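You operate a simulated robot arm through the tools that you are given. There is no shell and no other tool.

You run a simulated robot arm. Do the job below in one go: nothing can be reset, and whatever is moved stays where it is left.

JOB
Top up the middle-size orange pot with compost to its ridge, then water it.
Fine: all the jug's water; lid back on the tub, scoop and jug back. Set down upright: compost scoop, small jug.

Only the result counts: the job must be done as asked and must still hold three seconds after the hand-in. Knocking over, shifting, dropping, spilling or breaking anything else fails it. Lids that push on must go on centred and level and be pressed home; caps that screw on are set level and turned clockwise until they are tight.

ROBOT AND FRAMES
A 7-joint arm with a three-finger gripper, fixed in place. Base frame: the origin is at the foot of the arm, x ahead of it, y to its left, z up; the work surface is at about z = 890. Units: mm, degrees, N and s.
With the tool pointing down near the work surface it reaches from about 100 to 880 mm from the base axis. Its first joint turns from -166.0 to 166.0 degrees. Payload 2.94 kg.
The tool frame sits at the grasp point between the pads (the TCP): z along the fingers, y along the line on which they close. The tips reach 30 mm beyond it. The gripper opens to 132 mm. The gripper's body begins 107 mm behind the TCP.
Orientation is told as [roll, pitch, yaw] about the base's x, y, z axes, in that order, counted from this pose: with the fingers straight down and closing along the base's y, the tool's x points along the base's -x, its y along +y and its z along -z.

CONTROLS
- The arm moves only by the tool play_rows. Its argument "plan" is a list of rows, each an object of numbers (a shift or turn left out is 0, a gripper value left out holds the last): "rx", "ry", "rz": the turn, a rotation vector about the base's x, y, z in units of 6 degrees (1.0 is 6 degrees); "tx", "ty", "tz": the shift along the base's x, y, z in units of 20 mm (1.0 is 20 mm); "jaw": the opening, from 0 (shut) to 1 (fully open). In form: [{"rx": .., "ry": .., "rz": .., "tx": .., "ty": .., "tz": .., "jaw": ..}, ...]. A call has 1 to 20 rows; each row shifts and turns the commanded pose from where the row before left it. A call with a number of a shift or a turn outside -1 to 1 is refused whole. Rows are played at 5 a second. More than 50 mm and 8.6 degrees between two rows, or a gripper value outside its range, and nothing of the call is played. Where a pose cannot be reached the arm comes as near as it can. A force on the tool above 40 N (or 10 N above the force at the start of the call, whichever is more), or a blocked arm, ends the call early, and 0.2 s more pass. The fingers move at their own pace and stop on an object; they squeeze with about 23 N. The grip force told is the motor's: it shows also when the fingers shut on nothing. Time passes only in rows, and 0.2 s behind the last, so rows that do not move let the fingers close. The reply holds the time, the measured pose of the TCP, the force on the tool along the base axes, the opening and the grip force, in the units named above and with some noise, with the torque about the TCP (base axes, N m) and any sound that the robot's microphone picked up, and new pictures: "show" is both (left out), scene, wrist or none.
- Cameras (640 x 400 px; columns grow to the right, rows downward): "scene" is fixed at [219.4, -499, 1480.7]; the picture's right is [0.89, -0.45, 0.00], its down [-0.20, -0.40, -0.90] and it looks along [0.40, 0.80, -0.44] (base axes); focal length 340 px, centre (320, 200). "wrist" rides on the gripper at [72, 3, -144] in the tool frame; the picture's right is [-0.04, 1.00, 0.00], its down [-0.88, -0.04, -0.48] and it looks along [-0.47, -0.02, 0.88] (tool axes); focal length 256 px, centre (320, 200). There is no depth. A picture from a camera that has moved, and an enlarged one, comes with that camera's place and axes in the base frame and with its lens.
- slide_trunk(by): slides the trunk up (or, below 0, down) by that many mm; the arm rides with it, the base frame stays. It gives what a move gives, with no picture.
- inspect(camera, box): a new picture of the part [left, top, right, bottom] of that camera's present view, enlarged. It takes no simulated time.
- sign_off(): hands the job in; it is judged then, once.

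Nothing tells you positions but the pictures and the camera data. Unless the task says otherwise, let go and move clear before handing in.

The tools are called as a command line: name --argument value ..., lists and objects as JSON in quotes. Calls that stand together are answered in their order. play_rows: Moves the arm, as the interface text tells. Its arguments: {"type":"object","properties":{"plan":{"type":"array","items":{"type":"object","properties":{"rx":{"type":"number"},"ry":{"type":"number"},"rz":{"type":"number"},"tx":{"type":"number"},"ty":{"type":"number"},"tz":{"type":"number"},"jaw":{"type":"number"}}}},"show":{"type":"string","enum":["both","scene","wrist","none"]}},"required":["plan"]} The other tools are called the same way: slide_trunk (by) slides the trunk up or down; inspect (camera, box) takes an enlarged picture of a part of a camera's view; sign_off () hands the job in.

At the start:

```text
time_s: 0.0
tcp_pos: [560.3, 176.4, 1320.1]
ee_rot: [0.0, 0.0, -0.1]
ft_force: [0.3, 0.6, 0.8]
wrist_torque: [-0.02, 0.01, -0.02]
grip_width: 132.0
grip_force: 0.0
trunk travel left (down, up): [-350.0, 190.0]
```

scene: 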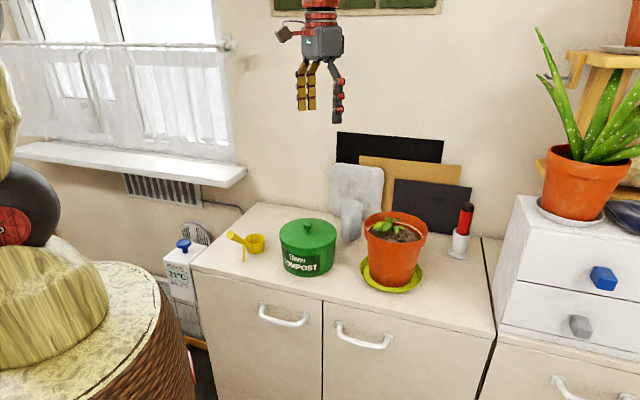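
wrist: 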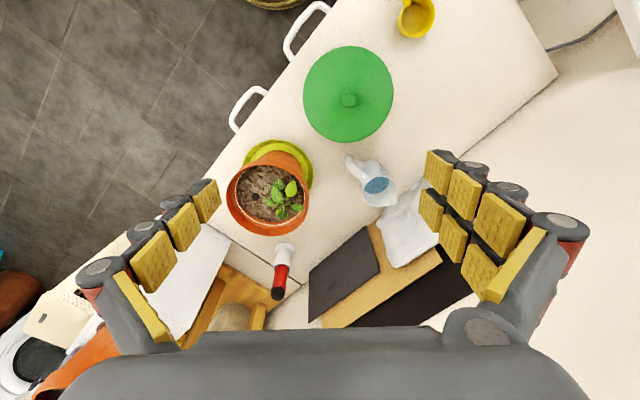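

I see a worktop with a yellow scoop, a green compost tub with a lid, a grey jug, and an orange pot on a green saucer. I'll look closer before I move anything.

inspect --camera "scene" --box '[200, 180, 360, 280]'

inspect --camera "scene" --box '[320, 150, 480, 300]'

inspect --camera "wrist" --box '[220, 0, 460, 150]'

inspect --camera "wrist" --box '[200, 120, 440, 270]'

inspect --camera "scene" --box '[480, 0, 640, 260]'

```text
4.00 times, centred on (280, 230) of scene
camera zoom: at [219.4, -499.0, 1480.7], right [0.89, -0.45, 0.0], down [-0.2, -0.4, -0.9], along [0.4, 0.8, -0.44], focal length 1362 px, centre (480, 80)
```

zoom: 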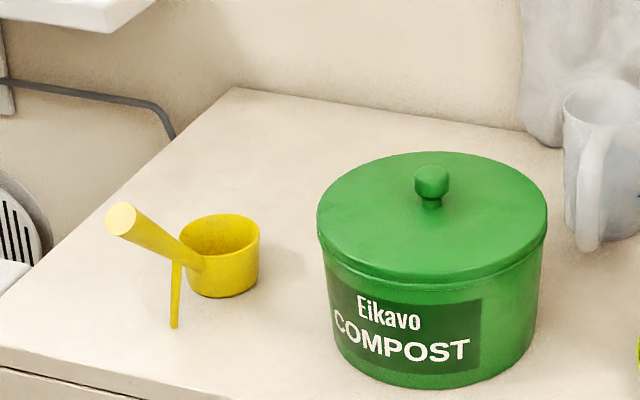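

```text
2.67 times, centred on (400, 225) of scene
camera zoom: at [219.4, -499.0, 1480.7], right [0.89, -0.45, 0.0], down [-0.2, -0.4, -0.9], along [0.4, 0.8, -0.44], focal length 908 px, centre (107, 133)
```

zoom: 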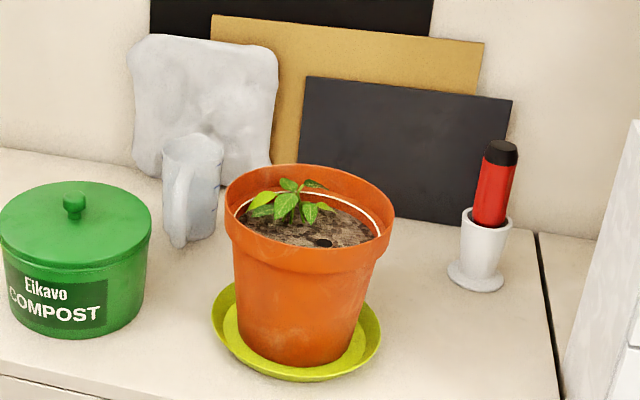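

```text
2.67 times, centred on (340, 75) of wrist
camera zoom: at [489.5, 177.8, 1463.6], right [0.04, 1.0, 0.0], down [0.88, -0.04, 0.48], along [0.47, -0.02, -0.88], focal length 683 px, centre (267, 533)
```

zoom: 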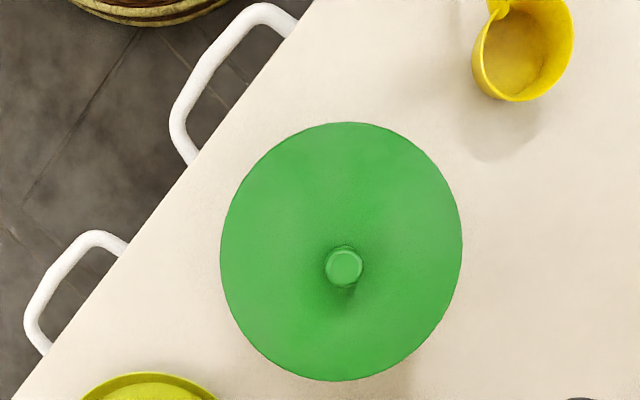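

```text
2.67 times, centred on (320, 195) of wrist
camera zoom: at [489.5, 177.8, 1463.6], right [0.04, 1.0, 0.0], down [0.88, -0.04, 0.48], along [0.47, -0.02, -0.88], focal length 683 px, centre (320, 213)
```

zoom: 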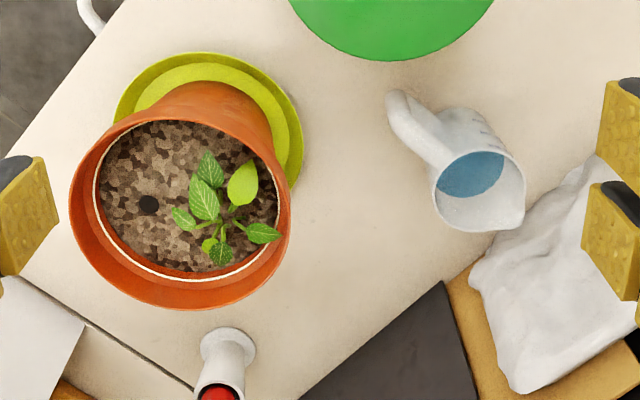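

```text
1.54 times, centred on (560, 130) of scene
camera zoom: at [219.4, -499.0, 1480.7], right [0.89, -0.45, 0.0], down [-0.2, -0.4, -0.9], along [0.4, 0.8, -0.44], focal length 524 px, centre (-49, 308)
```

zoom: 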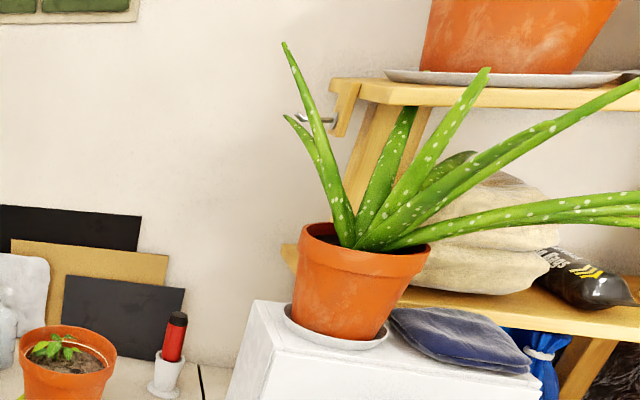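

The worktop shows a seedling pot with a white ridge line inside. There's an aloe pot on the drawers and a large pot on a shelf, so I need to check which one is the middle size and whether there are more.

inspect --camera "wrist" --box '[0, 200, 320, 400]'

inspect --camera "scene" --box '[480, 100, 640, 200]'

inspect --camera "scene" --box '[480, 200, 640, 400]'

inspect --camera "scene" --box '[0, 150, 240, 400]'

inspect --camera "scene" --box '[350, 195, 440, 251]'

```text
2.00 times, centred on (160, 300) of wrist
camera zoom: at [489.5, 177.8, 1463.6], right [0.04, 1.0, 0.0], down [0.88, -0.04, 0.48], along [0.47, -0.02, -0.88], focal length 512 px, centre (640, 0)
```

zoom: 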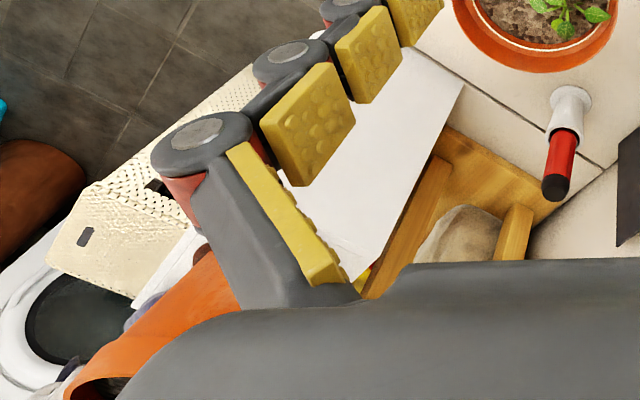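

```text
4.00 times, centred on (560, 150) of scene
camera zoom: at [219.4, -499.0, 1480.7], right [0.89, -0.45, 0.0], down [-0.2, -0.4, -0.9], along [0.4, 0.8, -0.44], focal length 1362 px, centre (-640, 400)
```

zoom: 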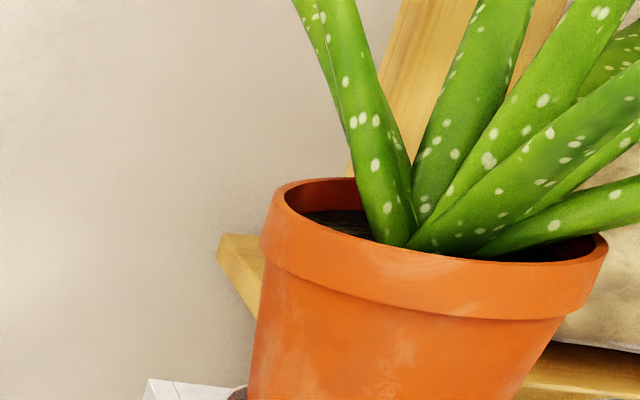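

```text
2.00 times, centred on (560, 300) of scene
camera zoom: at [219.4, -499.0, 1480.7], right [0.89, -0.45, 0.0], down [-0.2, -0.4, -0.9], along [0.4, 0.8, -0.44], focal length 681 px, centre (-160, 0)
```

zoom: 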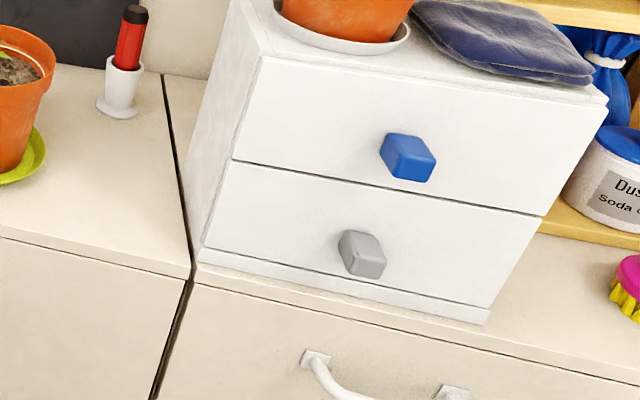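

```text
1.60 times, centred on (120, 275) of scene
camera zoom: at [219.4, -499.0, 1480.7], right [0.89, -0.45, 0.0], down [-0.2, -0.4, -0.9], along [0.4, 0.8, -0.44], focal length 545 px, centre (640, 80)
```

zoom: 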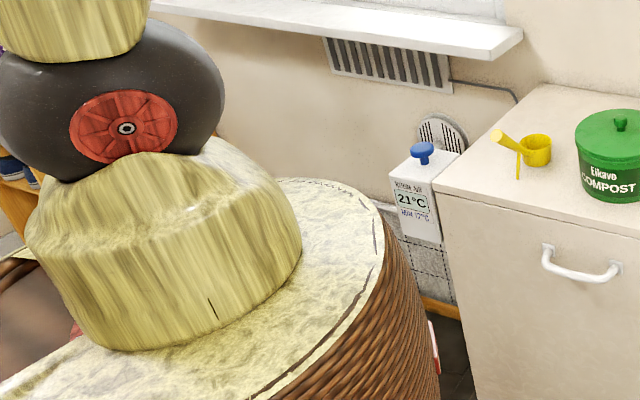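

```text
7.11 times, centred on (395, 223) of scene
camera zoom: at [219.4, -499.0, 1480.7], right [0.89, -0.45, 0.0], down [-0.2, -0.4, -0.9], along [0.4, 0.8, -0.44], focal length 2421 px, centre (-213, 36)
```

zoom: 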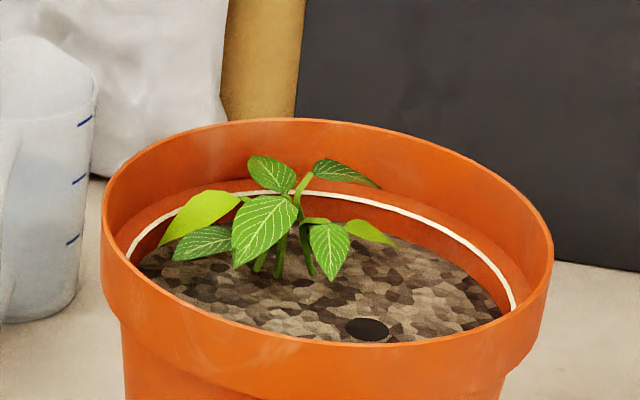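

The aloe pot measures about 120 mm across and the shelf pot is much larger. The seedling pot on the worktop is about 155 mm and has the ridge ring, so it is the middle-size one. I'll move over the scoop first for a closer look.

play_rows --plan '[{"tx": -0.9, "ty": 0.9, "tz": -0.8}, {"tx": -0.9, "ty": 0.9, "tz": -0.8}, {"tx": -0.9, "ty": 0.9, "tz": -0.8}, {"tx": -0.9, "ty": 0.9, "tz": -0.8}, {"tx": -0.9, "ty": 0.9, "tz": -0.8}, {"tx": -0.9, "ty": 0.9, "tz": -0.8}, {"tx": -0.9, "ty": 0.9, "tz": -0.8}, {"tx": -0.9, "ty": 0.9, "tz": -0.8}, {"tx": -0.8, "ty": 0.9, "tz": -0.8}]' --show "both"

```text
time_s: 2.0
tcp_pos: [398.7, 338.3, 1175.4]
ee_rot: [0.0, -0.1, 0.0]
ft_force: [0.3, 0.3, -0.8]
wrist_torque: [-0.02, 0.01, -0.01]
grip_width: 131.7
grip_force: 0.1
trunk travel left (down, up): [-350.0, 190.0]
camera wrist: at [328.0, 340.7, 1318.7], right [0.04, 1.0, 0.0], down [0.88, -0.04, 0.48], along [0.48, -0.02, -0.88], focal length 256 px, centre (320, 200)
```

scene: 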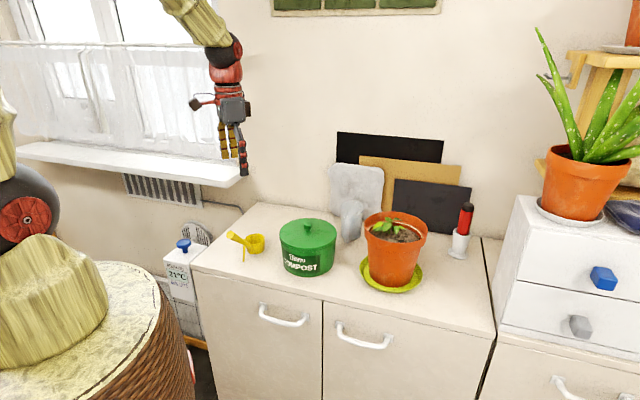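
wrist: 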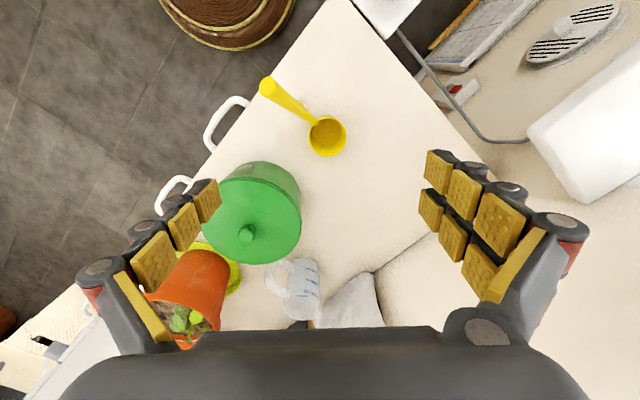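

The scoop lies with its handle pointing to the front left, propped on a leg. I'll zoom in on it to get its geometry.

inspect --camera "wrist" --box '[240, 60, 368, 170]'

inspect --camera "scene" --box '[220, 220, 276, 268]'

inspect --camera "wrist" --box '[200, 150, 400, 340]'

```text
3.64 times, centred on (304, 115) of wrist
camera zoom: at [328.0, 340.7, 1318.7], right [0.04, 1.0, 0.0], down [0.88, -0.04, 0.48], along [0.48, -0.02, -0.88], focal length 931 px, centre (378, 509)
```

zoom: 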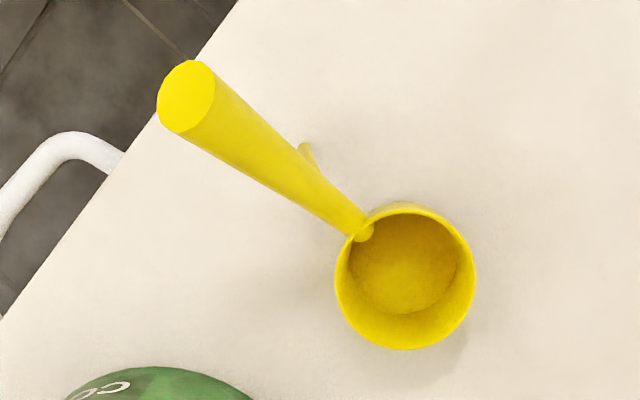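

```text
8.33 times, centred on (248, 244) of scene
camera zoom: at [219.4, -499.0, 1480.7], right [0.89, -0.45, 0.0], down [-0.2, -0.4, -0.9], along [0.4, 0.8, -0.44], focal length 2837 px, centre (920, -167)
```

zoom: 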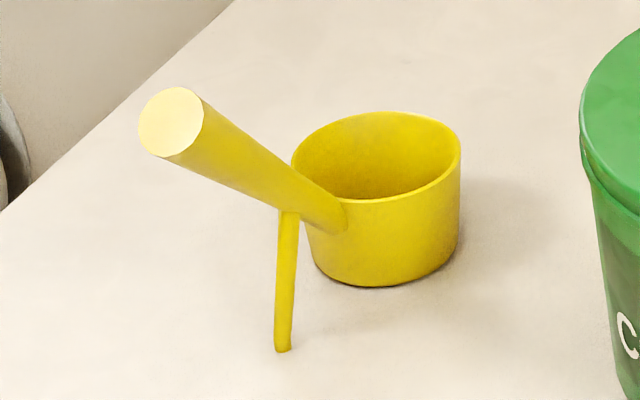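

```text
2.11 times, centred on (300, 245) of wrist
camera zoom: at [328.0, 340.7, 1318.7], right [0.04, 1.0, 0.0], down [0.88, -0.04, 0.48], along [0.48, -0.02, -0.88], focal length 539 px, centre (362, 105)
```

zoom: 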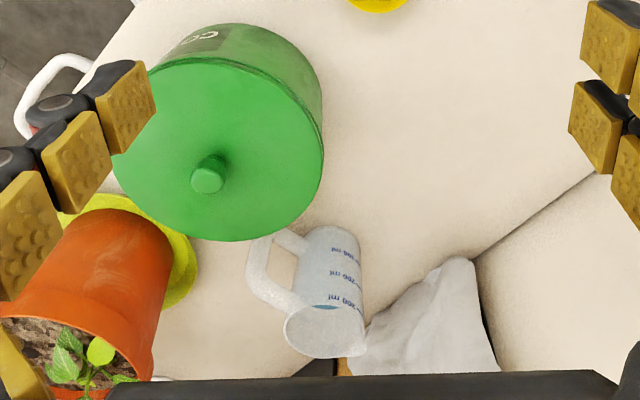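

The scoop cup rim is at about (427, 348, 935) and the handle end at about (349, 281, 1009). Next I'll hover above the tub to measure the lid and knob.

play_rows --plan '[{"tx": 1.0, "ty": -0.75, "tz": 0}, {"tx": 1.0, "ty": -0.75, "tz": 0}, {"tx": 1.0, "ty": -0.75, "tz": 0}, {"tx": 1.0, "ty": -0.75, "tz": 0}, {"tx": 1.0, "ty": -0.75, "tz": 0}, {"tx": 1.0, "ty": -0.75, "tz": 0}, {"tx": 0.85, "ty": -0.75, "tz": 0}, {"tx": 0.5, "ty": -0.5, "tz": -0.5}]' --show "both"

```text
time_s: 3.8
tcp_pos: [549.5, 221.6, 1165.3]
ee_rot: [0.1, 0.1, 0.1]
ft_force: [0.2, 0.4, 0.4]
wrist_torque: [0.04, -0.01, 0.05]
grip_width: 132.1
grip_force: 0.0
trunk travel left (down, up): [-350.0, 190.0]
camera wrist: at [477.1, 224.4, 1309.5], right [0.04, 1.0, 0.0], down [0.88, -0.04, 0.48], along [0.48, -0.02, -0.88], focal length 256 px, centre (320, 200)
```

scene: 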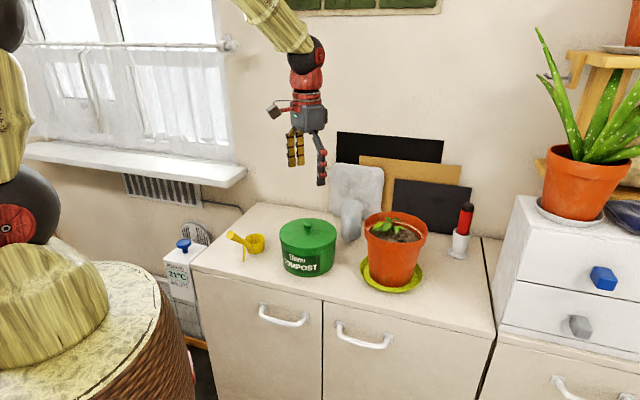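
wrist: 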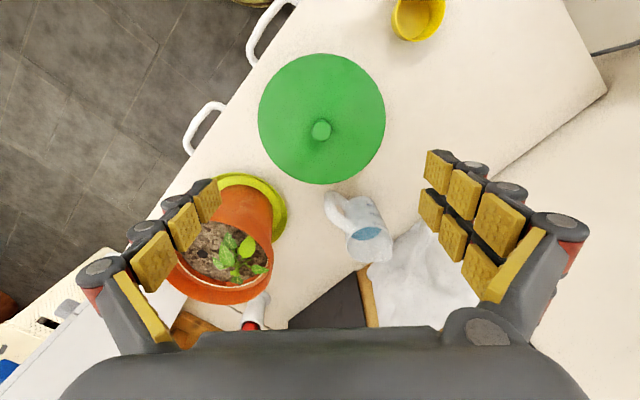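

inspect --camera "scene" --box '[268, 205, 348, 285]'

inspect --camera "wrist" --box '[240, 40, 400, 190]'

inspect --camera "wrist" --box '[300, 170, 440, 300]'

inspect --camera "wrist" --box '[160, 170, 300, 310]'

```text
5.00 times, centred on (308, 245) of scene
camera zoom: at [219.4, -499.0, 1480.7], right [0.89, -0.45, 0.0], down [-0.2, -0.4, -0.9], along [0.4, 0.8, -0.44], focal length 1702 px, centre (380, -25)
```

zoom: 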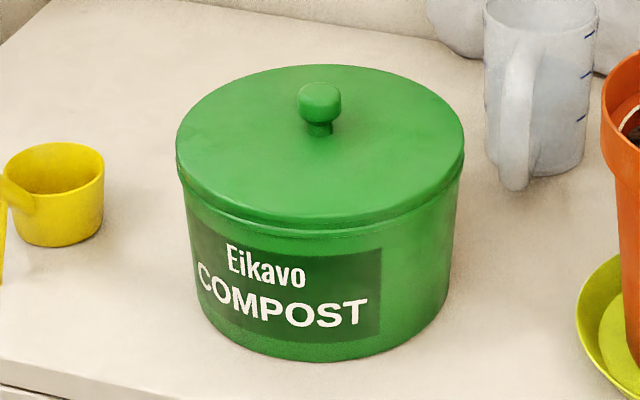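

```text
2.67 times, centred on (320, 115) of wrist
camera zoom: at [477.1, 224.4, 1309.5], right [0.04, 1.0, 0.0], down [0.88, -0.04, 0.48], along [0.48, -0.02, -0.88], focal length 683 px, centre (320, 427)
```

zoom: 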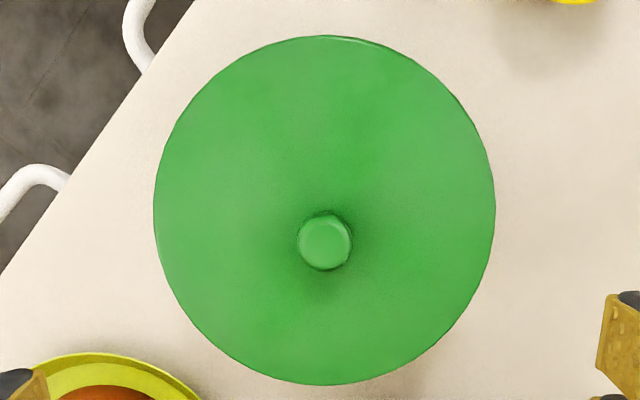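

```text
3.08 times, centred on (370, 235) of wrist
camera zoom: at [477.1, 224.4, 1309.5], right [0.04, 1.0, 0.0], down [0.88, -0.04, 0.48], along [0.48, -0.02, -0.88], focal length 788 px, centre (166, 92)
```

zoom: 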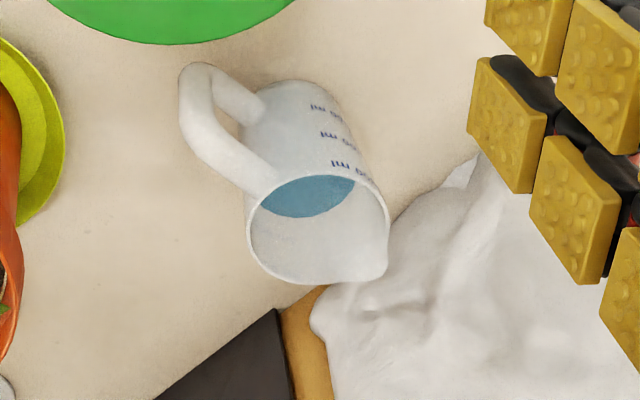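

```text
2.86 times, centred on (230, 240) of wrist
camera zoom: at [477.1, 224.4, 1309.5], right [0.04, 1.0, 0.0], down [0.88, -0.04, 0.48], along [0.48, -0.02, -0.88], focal length 731 px, centre (577, 86)
```

zoom: 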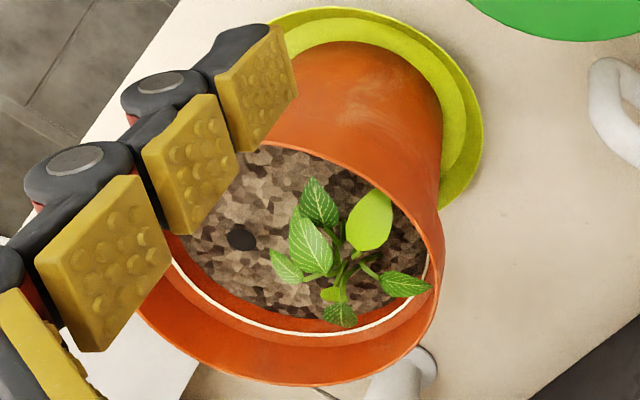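

The knob top is at about (545, 223.5, 1022) and the lid surface at about z 997. I'll lower the gripper over the knob with the jaw partly closed.

play_rows --plan '[{"tx": -0.1, "tz": -1, "jaw": 0.5}, {"tz": -1}, {"tz": -1}, {"tz": -1}, {"tz": -0.8}, {}]' --show "both"

```text
time_s: 5.2
tcp_pos: [545.9, 222.7, 1070.4]
ee_rot: [0.0, 0.1, 0.1]
ft_force: [1.8, 0.1, -0.3]
wrist_torque: [0.0, 0.01, 0.0]
grip_width: 66.1
grip_force: 0.1
trunk travel left (down, up): [-350.0, 190.0]
camera wrist: at [474.9, 225.3, 1214.0], right [0.04, 1.0, 0.0], down [0.88, -0.04, 0.48], along [0.48, -0.02, -0.88], focal length 256 px, centre (320, 200)
```

scene: 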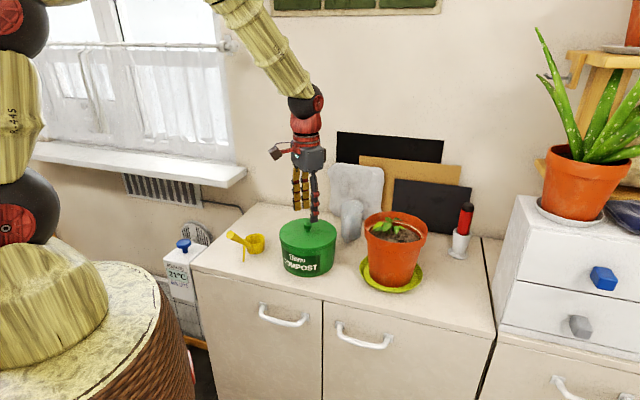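
wrist: 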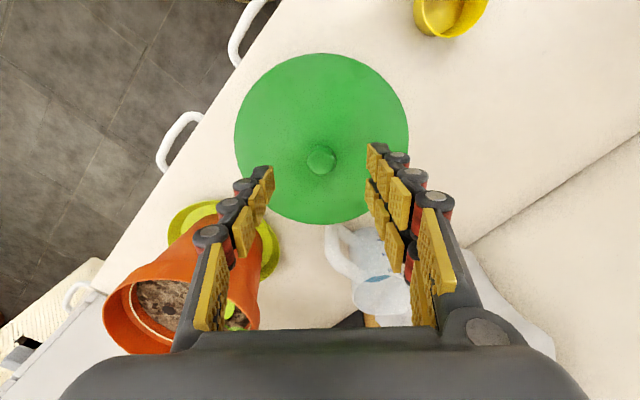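

The knob is centred between the fingers. I'll go down to about z 1030, close on it, and lift gently.

play_rows --plan '[{"tz": -1}, {"tz": -1}, {}, {"jaw": 0.0}, {}, {}, {}, {}, {}]' --show "both"

```text
time_s: 7.2
tcp_pos: [546.8, 220.7, 1029.7]
ee_rot: [-0.1, 0.0, 0.0]
ft_force: [0.0, 0.7, 0.8]
wrist_torque: [0.0, -0.01, 0.01]
grip_width: 22.2
grip_force: 23.0
trunk travel left (down, up): [-350.0, 190.0]
heard: snap
camera wrist: at [474.8, 223.9, 1174.0], right [0.04, 1.0, 0.0], down [0.88, -0.04, 0.48], along [0.47, -0.02, -0.88], focal length 256 px, centre (320, 200)
```

scene: 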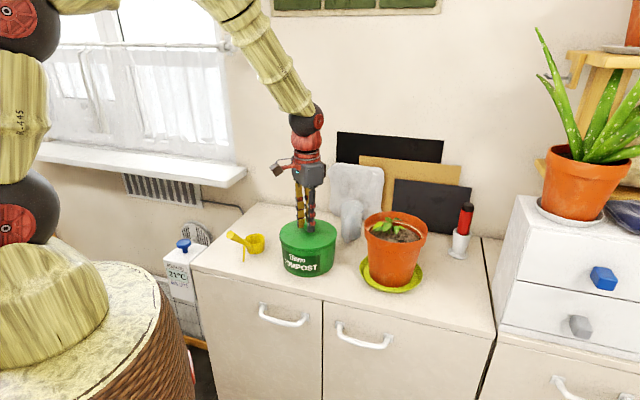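
wrist: 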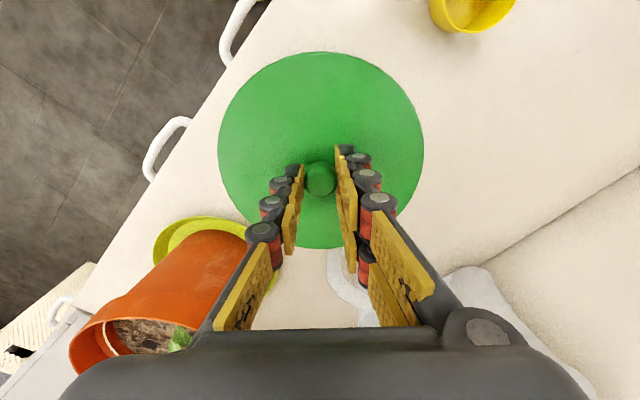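

The knob is gripped at a width of 22 mm. Now I'll lift straight up, slowly at first.

play_rows --plan '[{"tz": 0.15}, {"tz": 0.15}, {"tz": 0.2}, {"tz": 0.25}, {"tz": 0.25}]' --show "both"

```text
time_s: 8.4
tcp_pos: [545.1, 222.5, 1050.3]
ee_rot: [0.0, 0.0, -0.1]
ft_force: [-0.4, -0.8, -1.1]
wrist_torque: [-0.01, 0.0, 0.0]
grip_width: 21.7
grip_force: 23.2
trunk travel left (down, up): [-350.0, 190.0]
camera wrist: at [474.1, 224.5, 1193.3], right [0.04, 1.0, 0.0], down [0.88, -0.04, 0.47], along [0.47, -0.02, -0.88], focal length 256 px, centre (320, 200)
```

scene: 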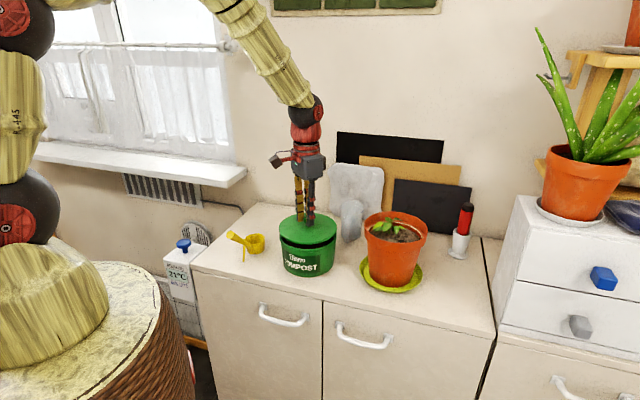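
wrist: 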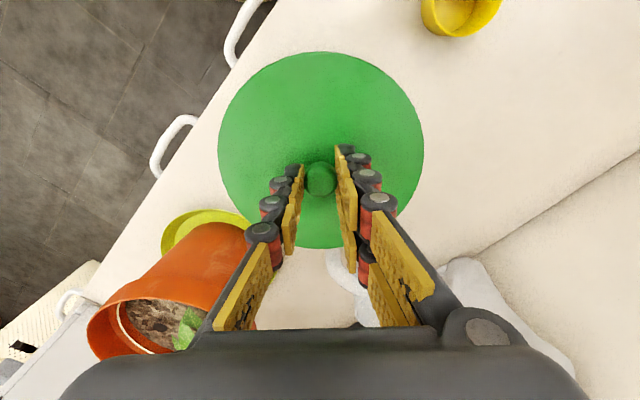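

The lid is free. I'll raise it clear, carry it to the empty back-left area of the worktop at about (578, 438), and lower it.

play_rows --plan '[{"tz": 1}, {"tz": 1}, {"tz": 1}, {"tx": 0.15, "ty": 0.975}, {"tx": 0.15, "ty": 0.975}, {"tx": 0.15, "ty": 0.975}, {"tx": 0.15, "ty": 0.975}, {"tx": 0.15, "ty": 0.975}, {"tx": 0.15, "ty": 0.975}, {"tx": 0.15, "ty": 0.975}, {"tx": 0.15, "ty": 0.975}, {"tx": 0.15, "ty": 0.975}, {"tx": 0.15, "ty": 0.975}, {"tx": 0.15, "ty": 0.975}, {}]' --show "both"

```text
time_s: 11.6
tcp_pos: [578.6, 439.0, 1110.8]
ee_rot: [0.0, 0.0, 0.0]
ft_force: [0.2, 0.2, -2.3]
wrist_torque: [-0.01, -0.06, 0.02]
grip_width: 22.1
grip_force: 23.4
trunk travel left (down, up): [-350.0, 190.0]
camera wrist: at [507.4, 440.3, 1253.9], right [0.04, 1.0, 0.0], down [0.88, -0.04, 0.48], along [0.47, -0.02, -0.88], focal length 256 px, centre (320, 200)
```

scene: 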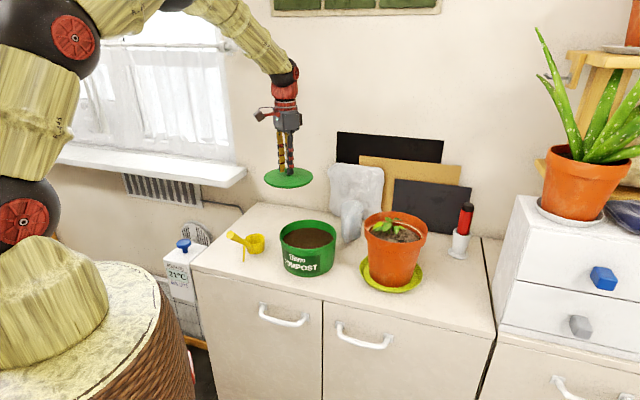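
wrist: 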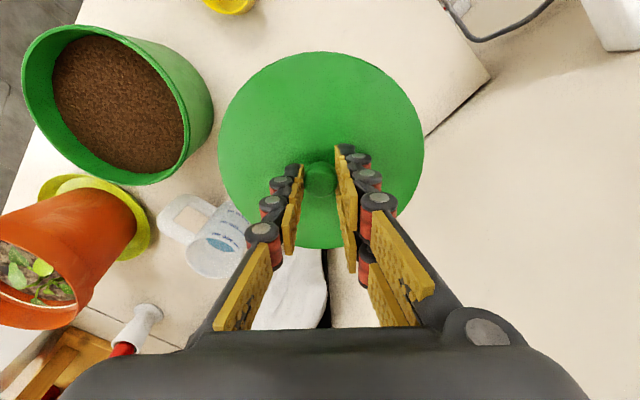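

inspect --camera "scene" --box '[250, 150, 350, 290]'

inspect --camera "wrist" --box '[0, 0, 240, 200]'

```text
2.86 times, centred on (300, 220) of scene
camera zoom: at [219.4, -499.0, 1480.7], right [0.89, -0.45, 0.0], down [-0.2, -0.4, -0.9], along [0.4, 0.8, -0.44], focal length 973 px, centre (377, 143)
```

zoom: 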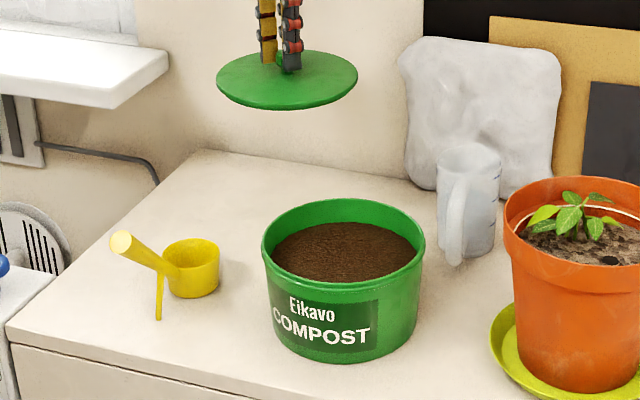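

```text
2.00 times, centred on (120, 100) of wrist
camera zoom: at [507.4, 440.3, 1253.9], right [0.04, 1.0, 0.0], down [0.88, -0.04, 0.48], along [0.47, -0.02, -0.88], focal length 512 px, centre (720, 400)
```

zoom: 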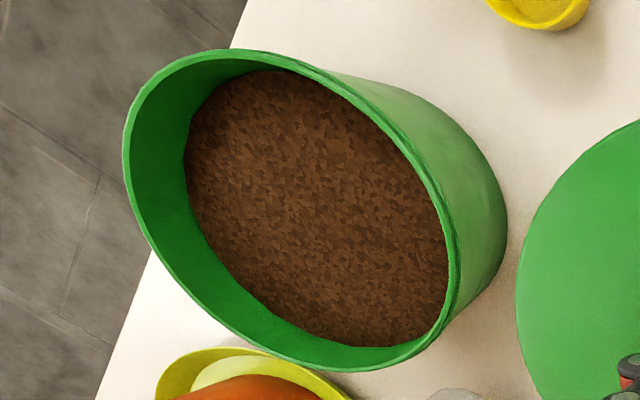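

The compost sits flat, about 25 mm below the tub rim. Now I'll lower the lid to the worktop, slowing near contact.

play_rows --plan '[{"tz": -1}, {"tz": -1}, {"tz": -1}, {"tz": -1}, {"tz": -1}, {"tz": -1}, {"tz": -1}, {"tz": -0.25}, {"tz": -0.25}, {"tz": -0.25}, {}]' --show "both"

```text
time_s: 14.0
tcp_pos: [578.7, 437.9, 954.8]
ee_rot: [0.0, 0.0, 0.1]
ft_force: [-0.6, -0.4, -1.8]
wrist_torque: [-0.01, 0.01, -0.01]
grip_width: 21.9
grip_force: 23.1
trunk travel left (down, up): [-350.0, 190.0]
camera wrist: at [507.3, 439.8, 1098.1], right [0.04, 1.0, 0.0], down [0.88, -0.04, 0.48], along [0.47, -0.02, -0.88], focal length 256 px, centre (320, 200)
```

scene: 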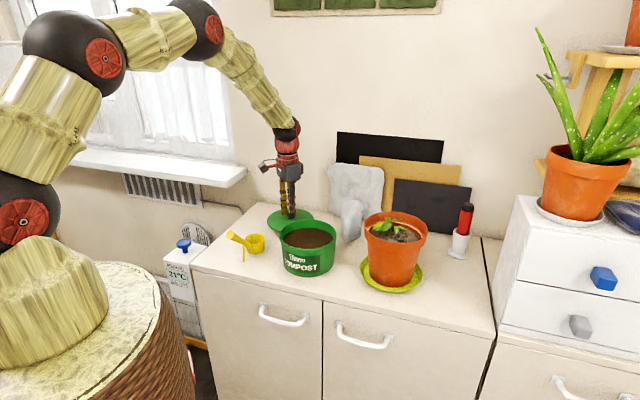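
wrist: 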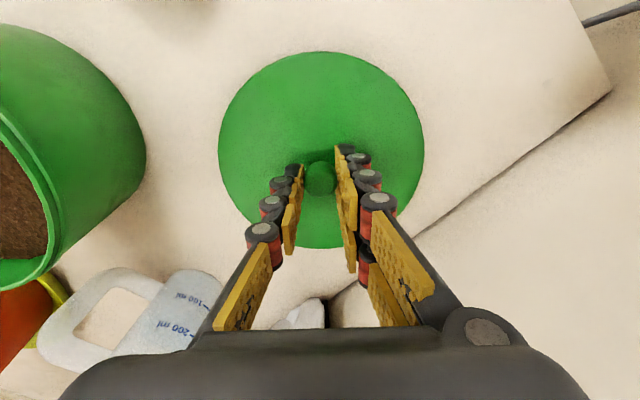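

There's no contact yet, so I'll step down in small increments.

play_rows --plan '[{"tz": -0.1}, {"tz": -0.1}, {"tz": -0.1}, {}]' --show "none"

inspect --camera "scene" --box '[255, 170, 345, 250]'

```text
time_s: 15.0
tcp_pos: [579.2, 437.0, 948.7]
ee_rot: [-0.1, 0.0, 0.0]
ft_force: [-0.3, 0.1, -0.7]
wrist_torque: [0.01, 0.0, 0.01]
grip_width: 22.0
grip_force: 23.0
trunk travel left (down, up): [-350.0, 190.0]
```

```text
5.00 times, centred on (300, 210) of scene
camera zoom: at [219.4, -499.0, 1480.7], right [0.89, -0.45, 0.0], down [-0.2, -0.4, -0.9], along [0.4, 0.8, -0.44], focal length 1702 px, centre (420, 150)
```

zoom: 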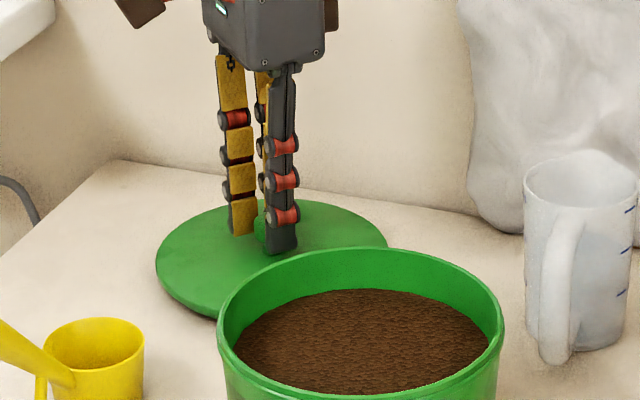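

play_rows --plan '[{"tz": -0.1}, {"tz": -0.1}, {}]' --show "none"

```text
time_s: 15.8
tcp_pos: [579.1, 437.7, 944.1]
ee_rot: [-0.1, 0.0, 0.0]
ft_force: [0.4, -0.3, -0.8]
wrist_torque: [0.03, 0.0, -0.02]
grip_width: 21.7
grip_force: 23.2
trunk travel left (down, up): [-350.0, 190.0]
```

play_rows --plan '[{"tz": -0.1}, {"tz": -0.1}, {"tz": -0.1}, {}]' --show "none"

inspect --camera "scene" --box '[255, 170, 345, 250]'

```text
time_s: 16.8
tcp_pos: [579.4, 437.2, 939.2]
ee_rot: [-0.1, 0.0, 0.1]
ft_force: [0.0, 0.2, -1.2]
wrist_torque: [0.03, 0.0, 0.03]
grip_width: 21.9
grip_force: 23.0
trunk travel left (down, up): [-350.0, 190.0]
```

```text
5.00 times, centred on (300, 210) of scene
camera zoom: at [219.4, -499.0, 1480.7], right [0.89, -0.45, 0.0], down [-0.2, -0.4, -0.9], along [0.4, 0.8, -0.44], focal length 1702 px, centre (420, 150)
```

zoom: 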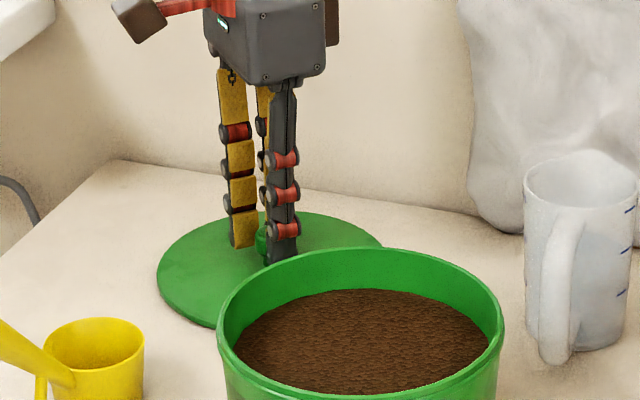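

play_rows --plan '[{"tz": -0.1}, {"tz": -0.1}, {}]' --show "none"

```text
time_s: 17.6
tcp_pos: [579.7, 435.7, 934.7]
ee_rot: [0.0, 0.0, -0.1]
ft_force: [-1.8, -0.1, 3.1]
wrist_torque: [-0.06, 0.05, 0.03]
grip_width: 22.0
grip_force: 23.1
trunk travel left (down, up): [-350.0, 190.0]
```

I have contact at TCP z of about 935. I'll release the lid and rise clear.

play_rows --plan '[{"tz": -0.02, "jaw": 0.5}, {}, {}, {}, {"tz": 0.5}, {"tz": 1}, {"tz": 1}, {"tz": 1}, {"tz": 1}, {"tz": 1}, {"tz": 1}, {"tz": 1}]' --show "both"

```text
time_s: 20.2
tcp_pos: [579.4, 437.0, 1084.2]
ee_rot: [0.0, 0.1, 0.0]
ft_force: [-0.4, 0.8, -0.2]
wrist_torque: [0.03, -0.02, -0.02]
grip_width: 66.2
grip_force: 0.0
trunk travel left (down, up): [-350.0, 190.0]
camera wrist: at [507.6, 438.6, 1227.2], right [0.04, 1.0, 0.0], down [0.88, -0.04, 0.48], along [0.47, -0.02, -0.88], focal length 256 px, centre (320, 200)
```

scene: 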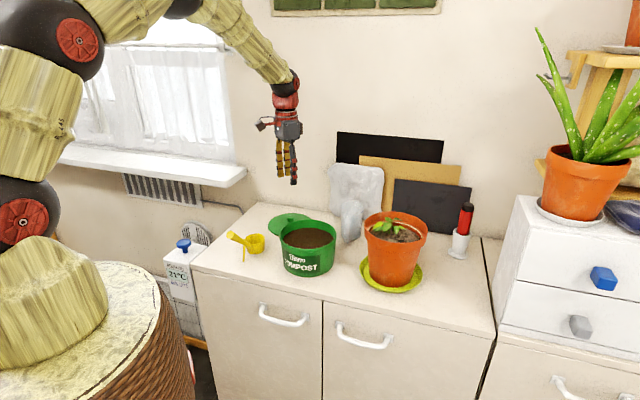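
wrist: 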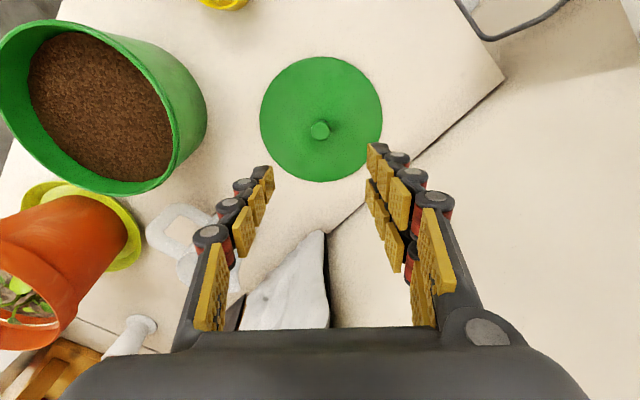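

The lid is down flat. Next I want a near-horizontal grip on the scoop handle, so that tipping forward swings the tool toward vertical. I'll retreat to above the handle and yaw 40°.

play_rows --plan '[{"tx": -0.8875, "ty": -0.6, "tz": 0.1, "rz": 0.953}, {"tx": -0.8875, "ty": -0.6, "tz": 0.1, "rz": 0.953}, {"tx": -0.8875, "ty": -0.6, "tz": 0.1, "rz": 0.953}, {"tx": -0.8875, "ty": -0.6, "tz": 0.1, "rz": 0.953}, {"tx": -0.8875, "ty": -0.6, "tz": 0.1, "rz": 0.953}, {"tx": -0.8875, "ty": -0.6, "tz": 0.1, "rz": 0.953}, {"tx": -0.8875, "ty": -0.6, "tz": 0.1, "rz": 0.953}, {"tx": -0.8875, "ty": -0.6, "tz": 0.1}, {"tx": -0.8875, "ty": -0.6, "tz": 0.1}, {"tx": -0.8875, "ty": -0.6, "tz": 0.1}, {"tx": -0.8875, "ty": -0.6, "tz": 0.1}, {"tx": -0.8875, "ty": -0.6, "tz": 0.1}, {}]' --show "both"

```text
time_s: 23.0
tcp_pos: [365.6, 291.9, 1106.6]
ee_rot: [-0.1, 0.0, 40.1]
ft_force: [-0.2, -0.5, 0.4]
wrist_torque: [0.02, 0.01, 0.0]
grip_width: 66.0
grip_force: 0.1
trunk travel left (down, up): [-350.0, 190.0]
camera wrist: at [309.0, 247.2, 1250.8], right [-0.61, 0.79, 0.0], down [0.7, 0.54, 0.48], along [0.38, 0.29, -0.88], focal length 256 px, centre (320, 200)
```

scene: 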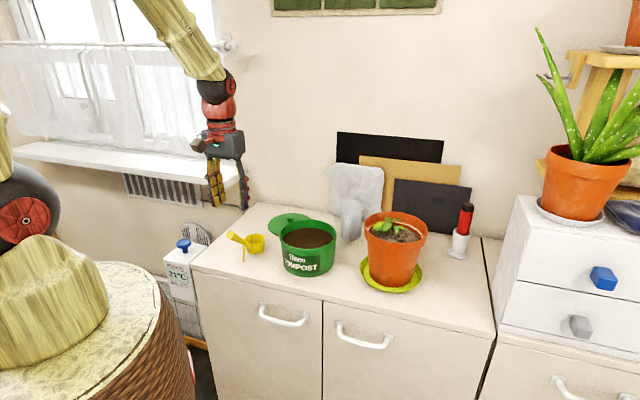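
wrist: 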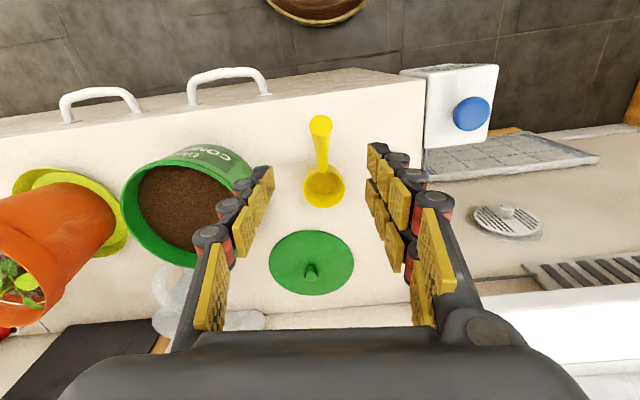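

I'm above the handle with the yaw aligned. Now I'll tilt the tool toward horizontal and check how far it reaches.

play_rows --plan '[{"rx": 0.729, "ry": -0.868}, {"rx": 0.729, "ry": -0.868}, {"rx": 0.729, "ry": -0.868}, {"rx": 0.729, "ry": -0.868}, {"rx": 0.729, "ry": -0.868}, {"rx": 0.729, "ry": -0.868}, {"rx": 0.729, "ry": -0.868}, {"rx": 0.729, "ry": -0.868}, {}]' --show "both"

```text
time_s: 25.0
tcp_pos: [364.9, 293.1, 1108.1]
ee_rot: [-0.1, -54.5, 40.2]
ft_force: [-0.2, -0.1, -0.3]
wrist_torque: [-0.01, -0.01, -0.05]
grip_width: 66.2
grip_force: 0.1
out of reach, approached as far as the arm can: row 7
trunk travel left (down, up): [-350.0, 190.0]
camera wrist: at [242.2, 191.9, 1133.3], right [-0.62, 0.78, 0.03], down [0.12, 0.05, 0.99], along [0.77, 0.62, -0.12], focal length 256 px, centre (320, 200)
```

scene: 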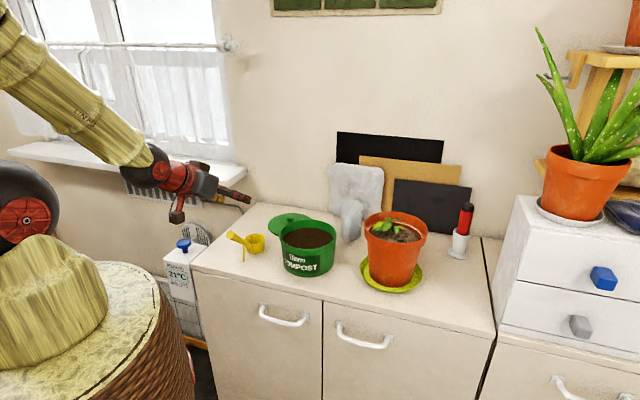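
wrist: 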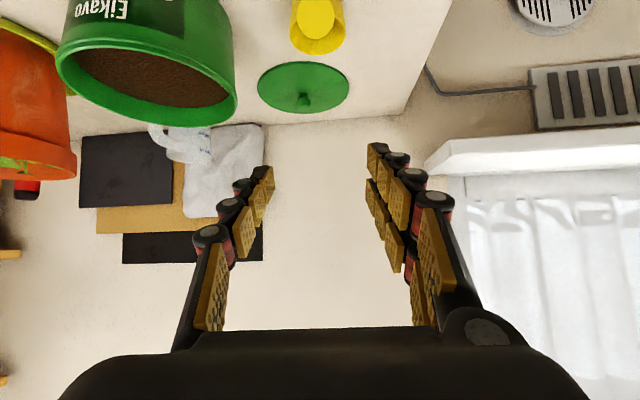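

The tool reached a tilt of 54.5°. I'll test whether it can go further toward horizontal here.

play_rows --plan '[{"rx": 0.729, "ry": -0.868}, {"rx": 0.729, "ry": -0.868}, {}]' --show "scene"

```text
time_s: 25.8
tcp_pos: [365.6, 292.6, 1108.7]
ee_rot: [-0.1, -68.2, 40.2]
ft_force: [-0.4, -0.9, -0.3]
wrist_torque: [0.0, 0.0, -0.01]
grip_width: 65.9
grip_force: 0.0
trunk travel left (down, up): [-350.0, 190.0]
```

scene: 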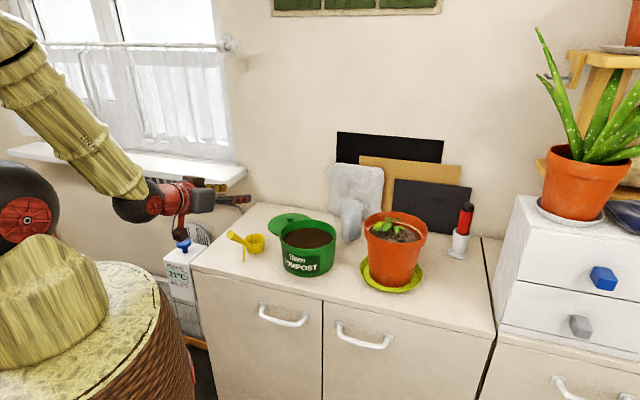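

The tool is now only 22° below horizontal and lined up with the handle. I'll descend vertically so the fingers straddle it.

play_rows --plan '[{"tz": -1}, {"tz": -1}, {"tz": -1}, {"tz": -1}, {}]' --show "both"

```text
time_s: 27.0
tcp_pos: [365.1, 292.9, 1028.6]
ee_rot: [-0.2, -68.0, 40.3]
ft_force: [0.1, -0.1, 0.5]
wrist_torque: [0.01, 0.01, 0.01]
grip_width: 65.9
grip_force: 0.1
trunk travel left (down, up): [-350.0, 190.0]
camera wrist: at [240.7, 191.3, 1015.8], right [-0.63, 0.78, 0.04], down [-0.06, -0.1, 0.99], along [0.77, 0.62, 0.11], focal length 256 px, centre (320, 200)
```

scene: 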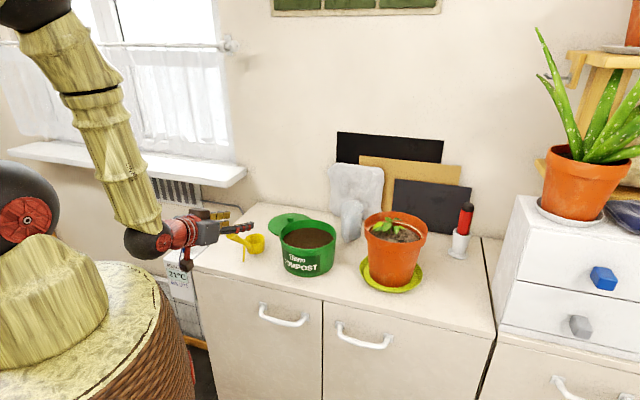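
wrist: 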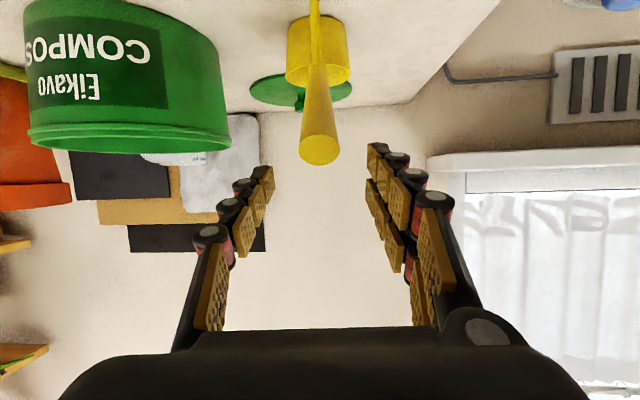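

play_rows --plan '[{"tz": -1}, {"tz": -1.0}, {}]' --show "both"

inspect --camera "scene" --box '[150, 180, 290, 280]'

```text
time_s: 27.8
tcp_pos: [364.8, 292.9, 988.3]
ee_rot: [-0.1, -68.0, 40.2]
ft_force: [0.6, 0.3, 0.1]
wrist_torque: [0.01, -0.02, 0.04]
grip_width: 66.0
grip_force: 0.0
trunk travel left (down, up): [-350.0, 190.0]
camera wrist: at [240.9, 191.0, 974.8], right [-0.63, 0.78, 0.04], down [-0.06, -0.1, 0.99], along [0.77, 0.62, 0.11], focal length 256 px, centre (320, 200)
```

scene: 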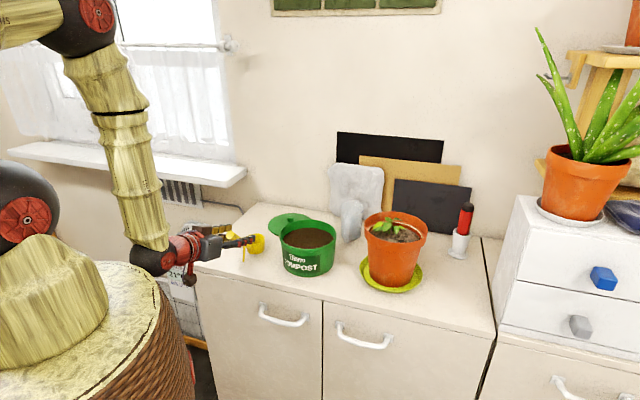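
wrist: 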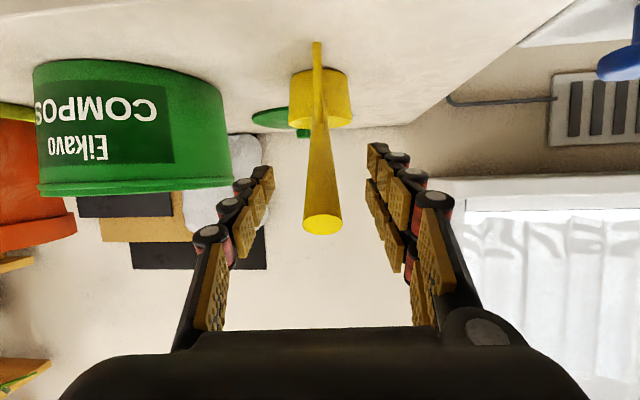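

```text
4.00 times, centred on (220, 230) of scene
camera zoom: at [219.4, -499.0, 1480.7], right [0.89, -0.45, 0.0], down [-0.2, -0.4, -0.9], along [0.4, 0.8, -0.44], focal length 1362 px, centre (720, 80)
```

zoom: 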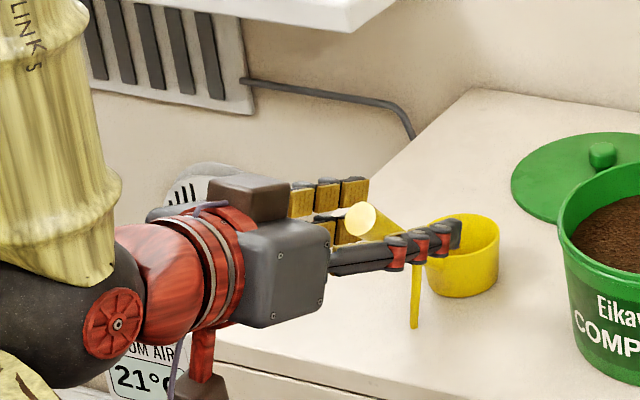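

The handle sits centred between the fingers. I'll lower 8 mm to seat it in the pads and then close.

play_rows --plan '[{"tz": -0.4}, {"jaw": 0.0}, {}, {}, {}, {}, {}]' --show "both"

inspect --camera "scene" --box '[170, 200, 290, 280]'

```text
time_s: 29.4
tcp_pos: [364.9, 293.9, 979.5]
ee_rot: [-0.2, -68.0, 40.2]
ft_force: [-0.4, -0.5, 0.8]
wrist_torque: [0.1, -0.02, 0.06]
grip_width: 22.2
grip_force: 23.1
trunk travel left (down, up): [-350.0, 190.0]
camera wrist: at [240.8, 191.7, 967.1], right [-0.63, 0.78, 0.04], down [-0.06, -0.1, 0.99], along [0.77, 0.62, 0.11], focal length 256 px, centre (320, 200)
```

scene: 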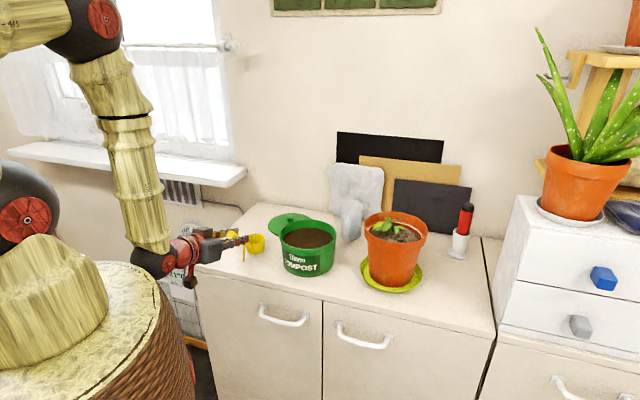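
wrist: 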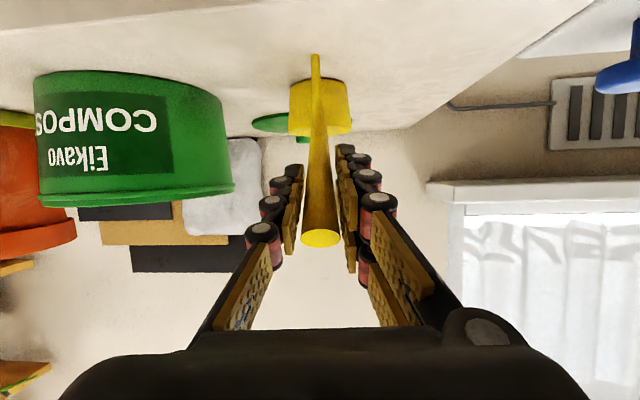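

```text
5.00 times, centred on (230, 240) of scene
camera zoom: at [219.4, -499.0, 1480.7], right [0.89, -0.45, 0.0], down [-0.2, -0.4, -0.9], along [0.4, 0.8, -0.44], focal length 1702 px, centre (770, 0)
```

zoom: 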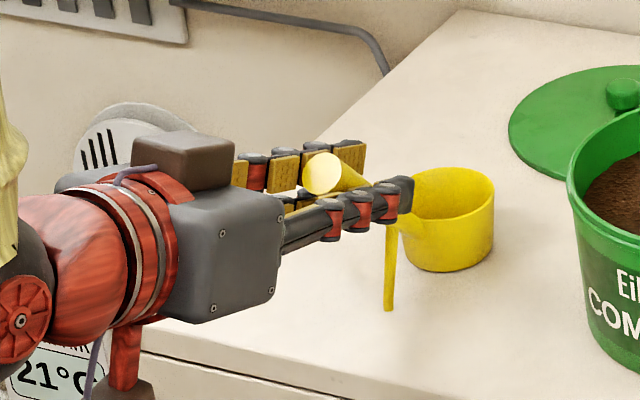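

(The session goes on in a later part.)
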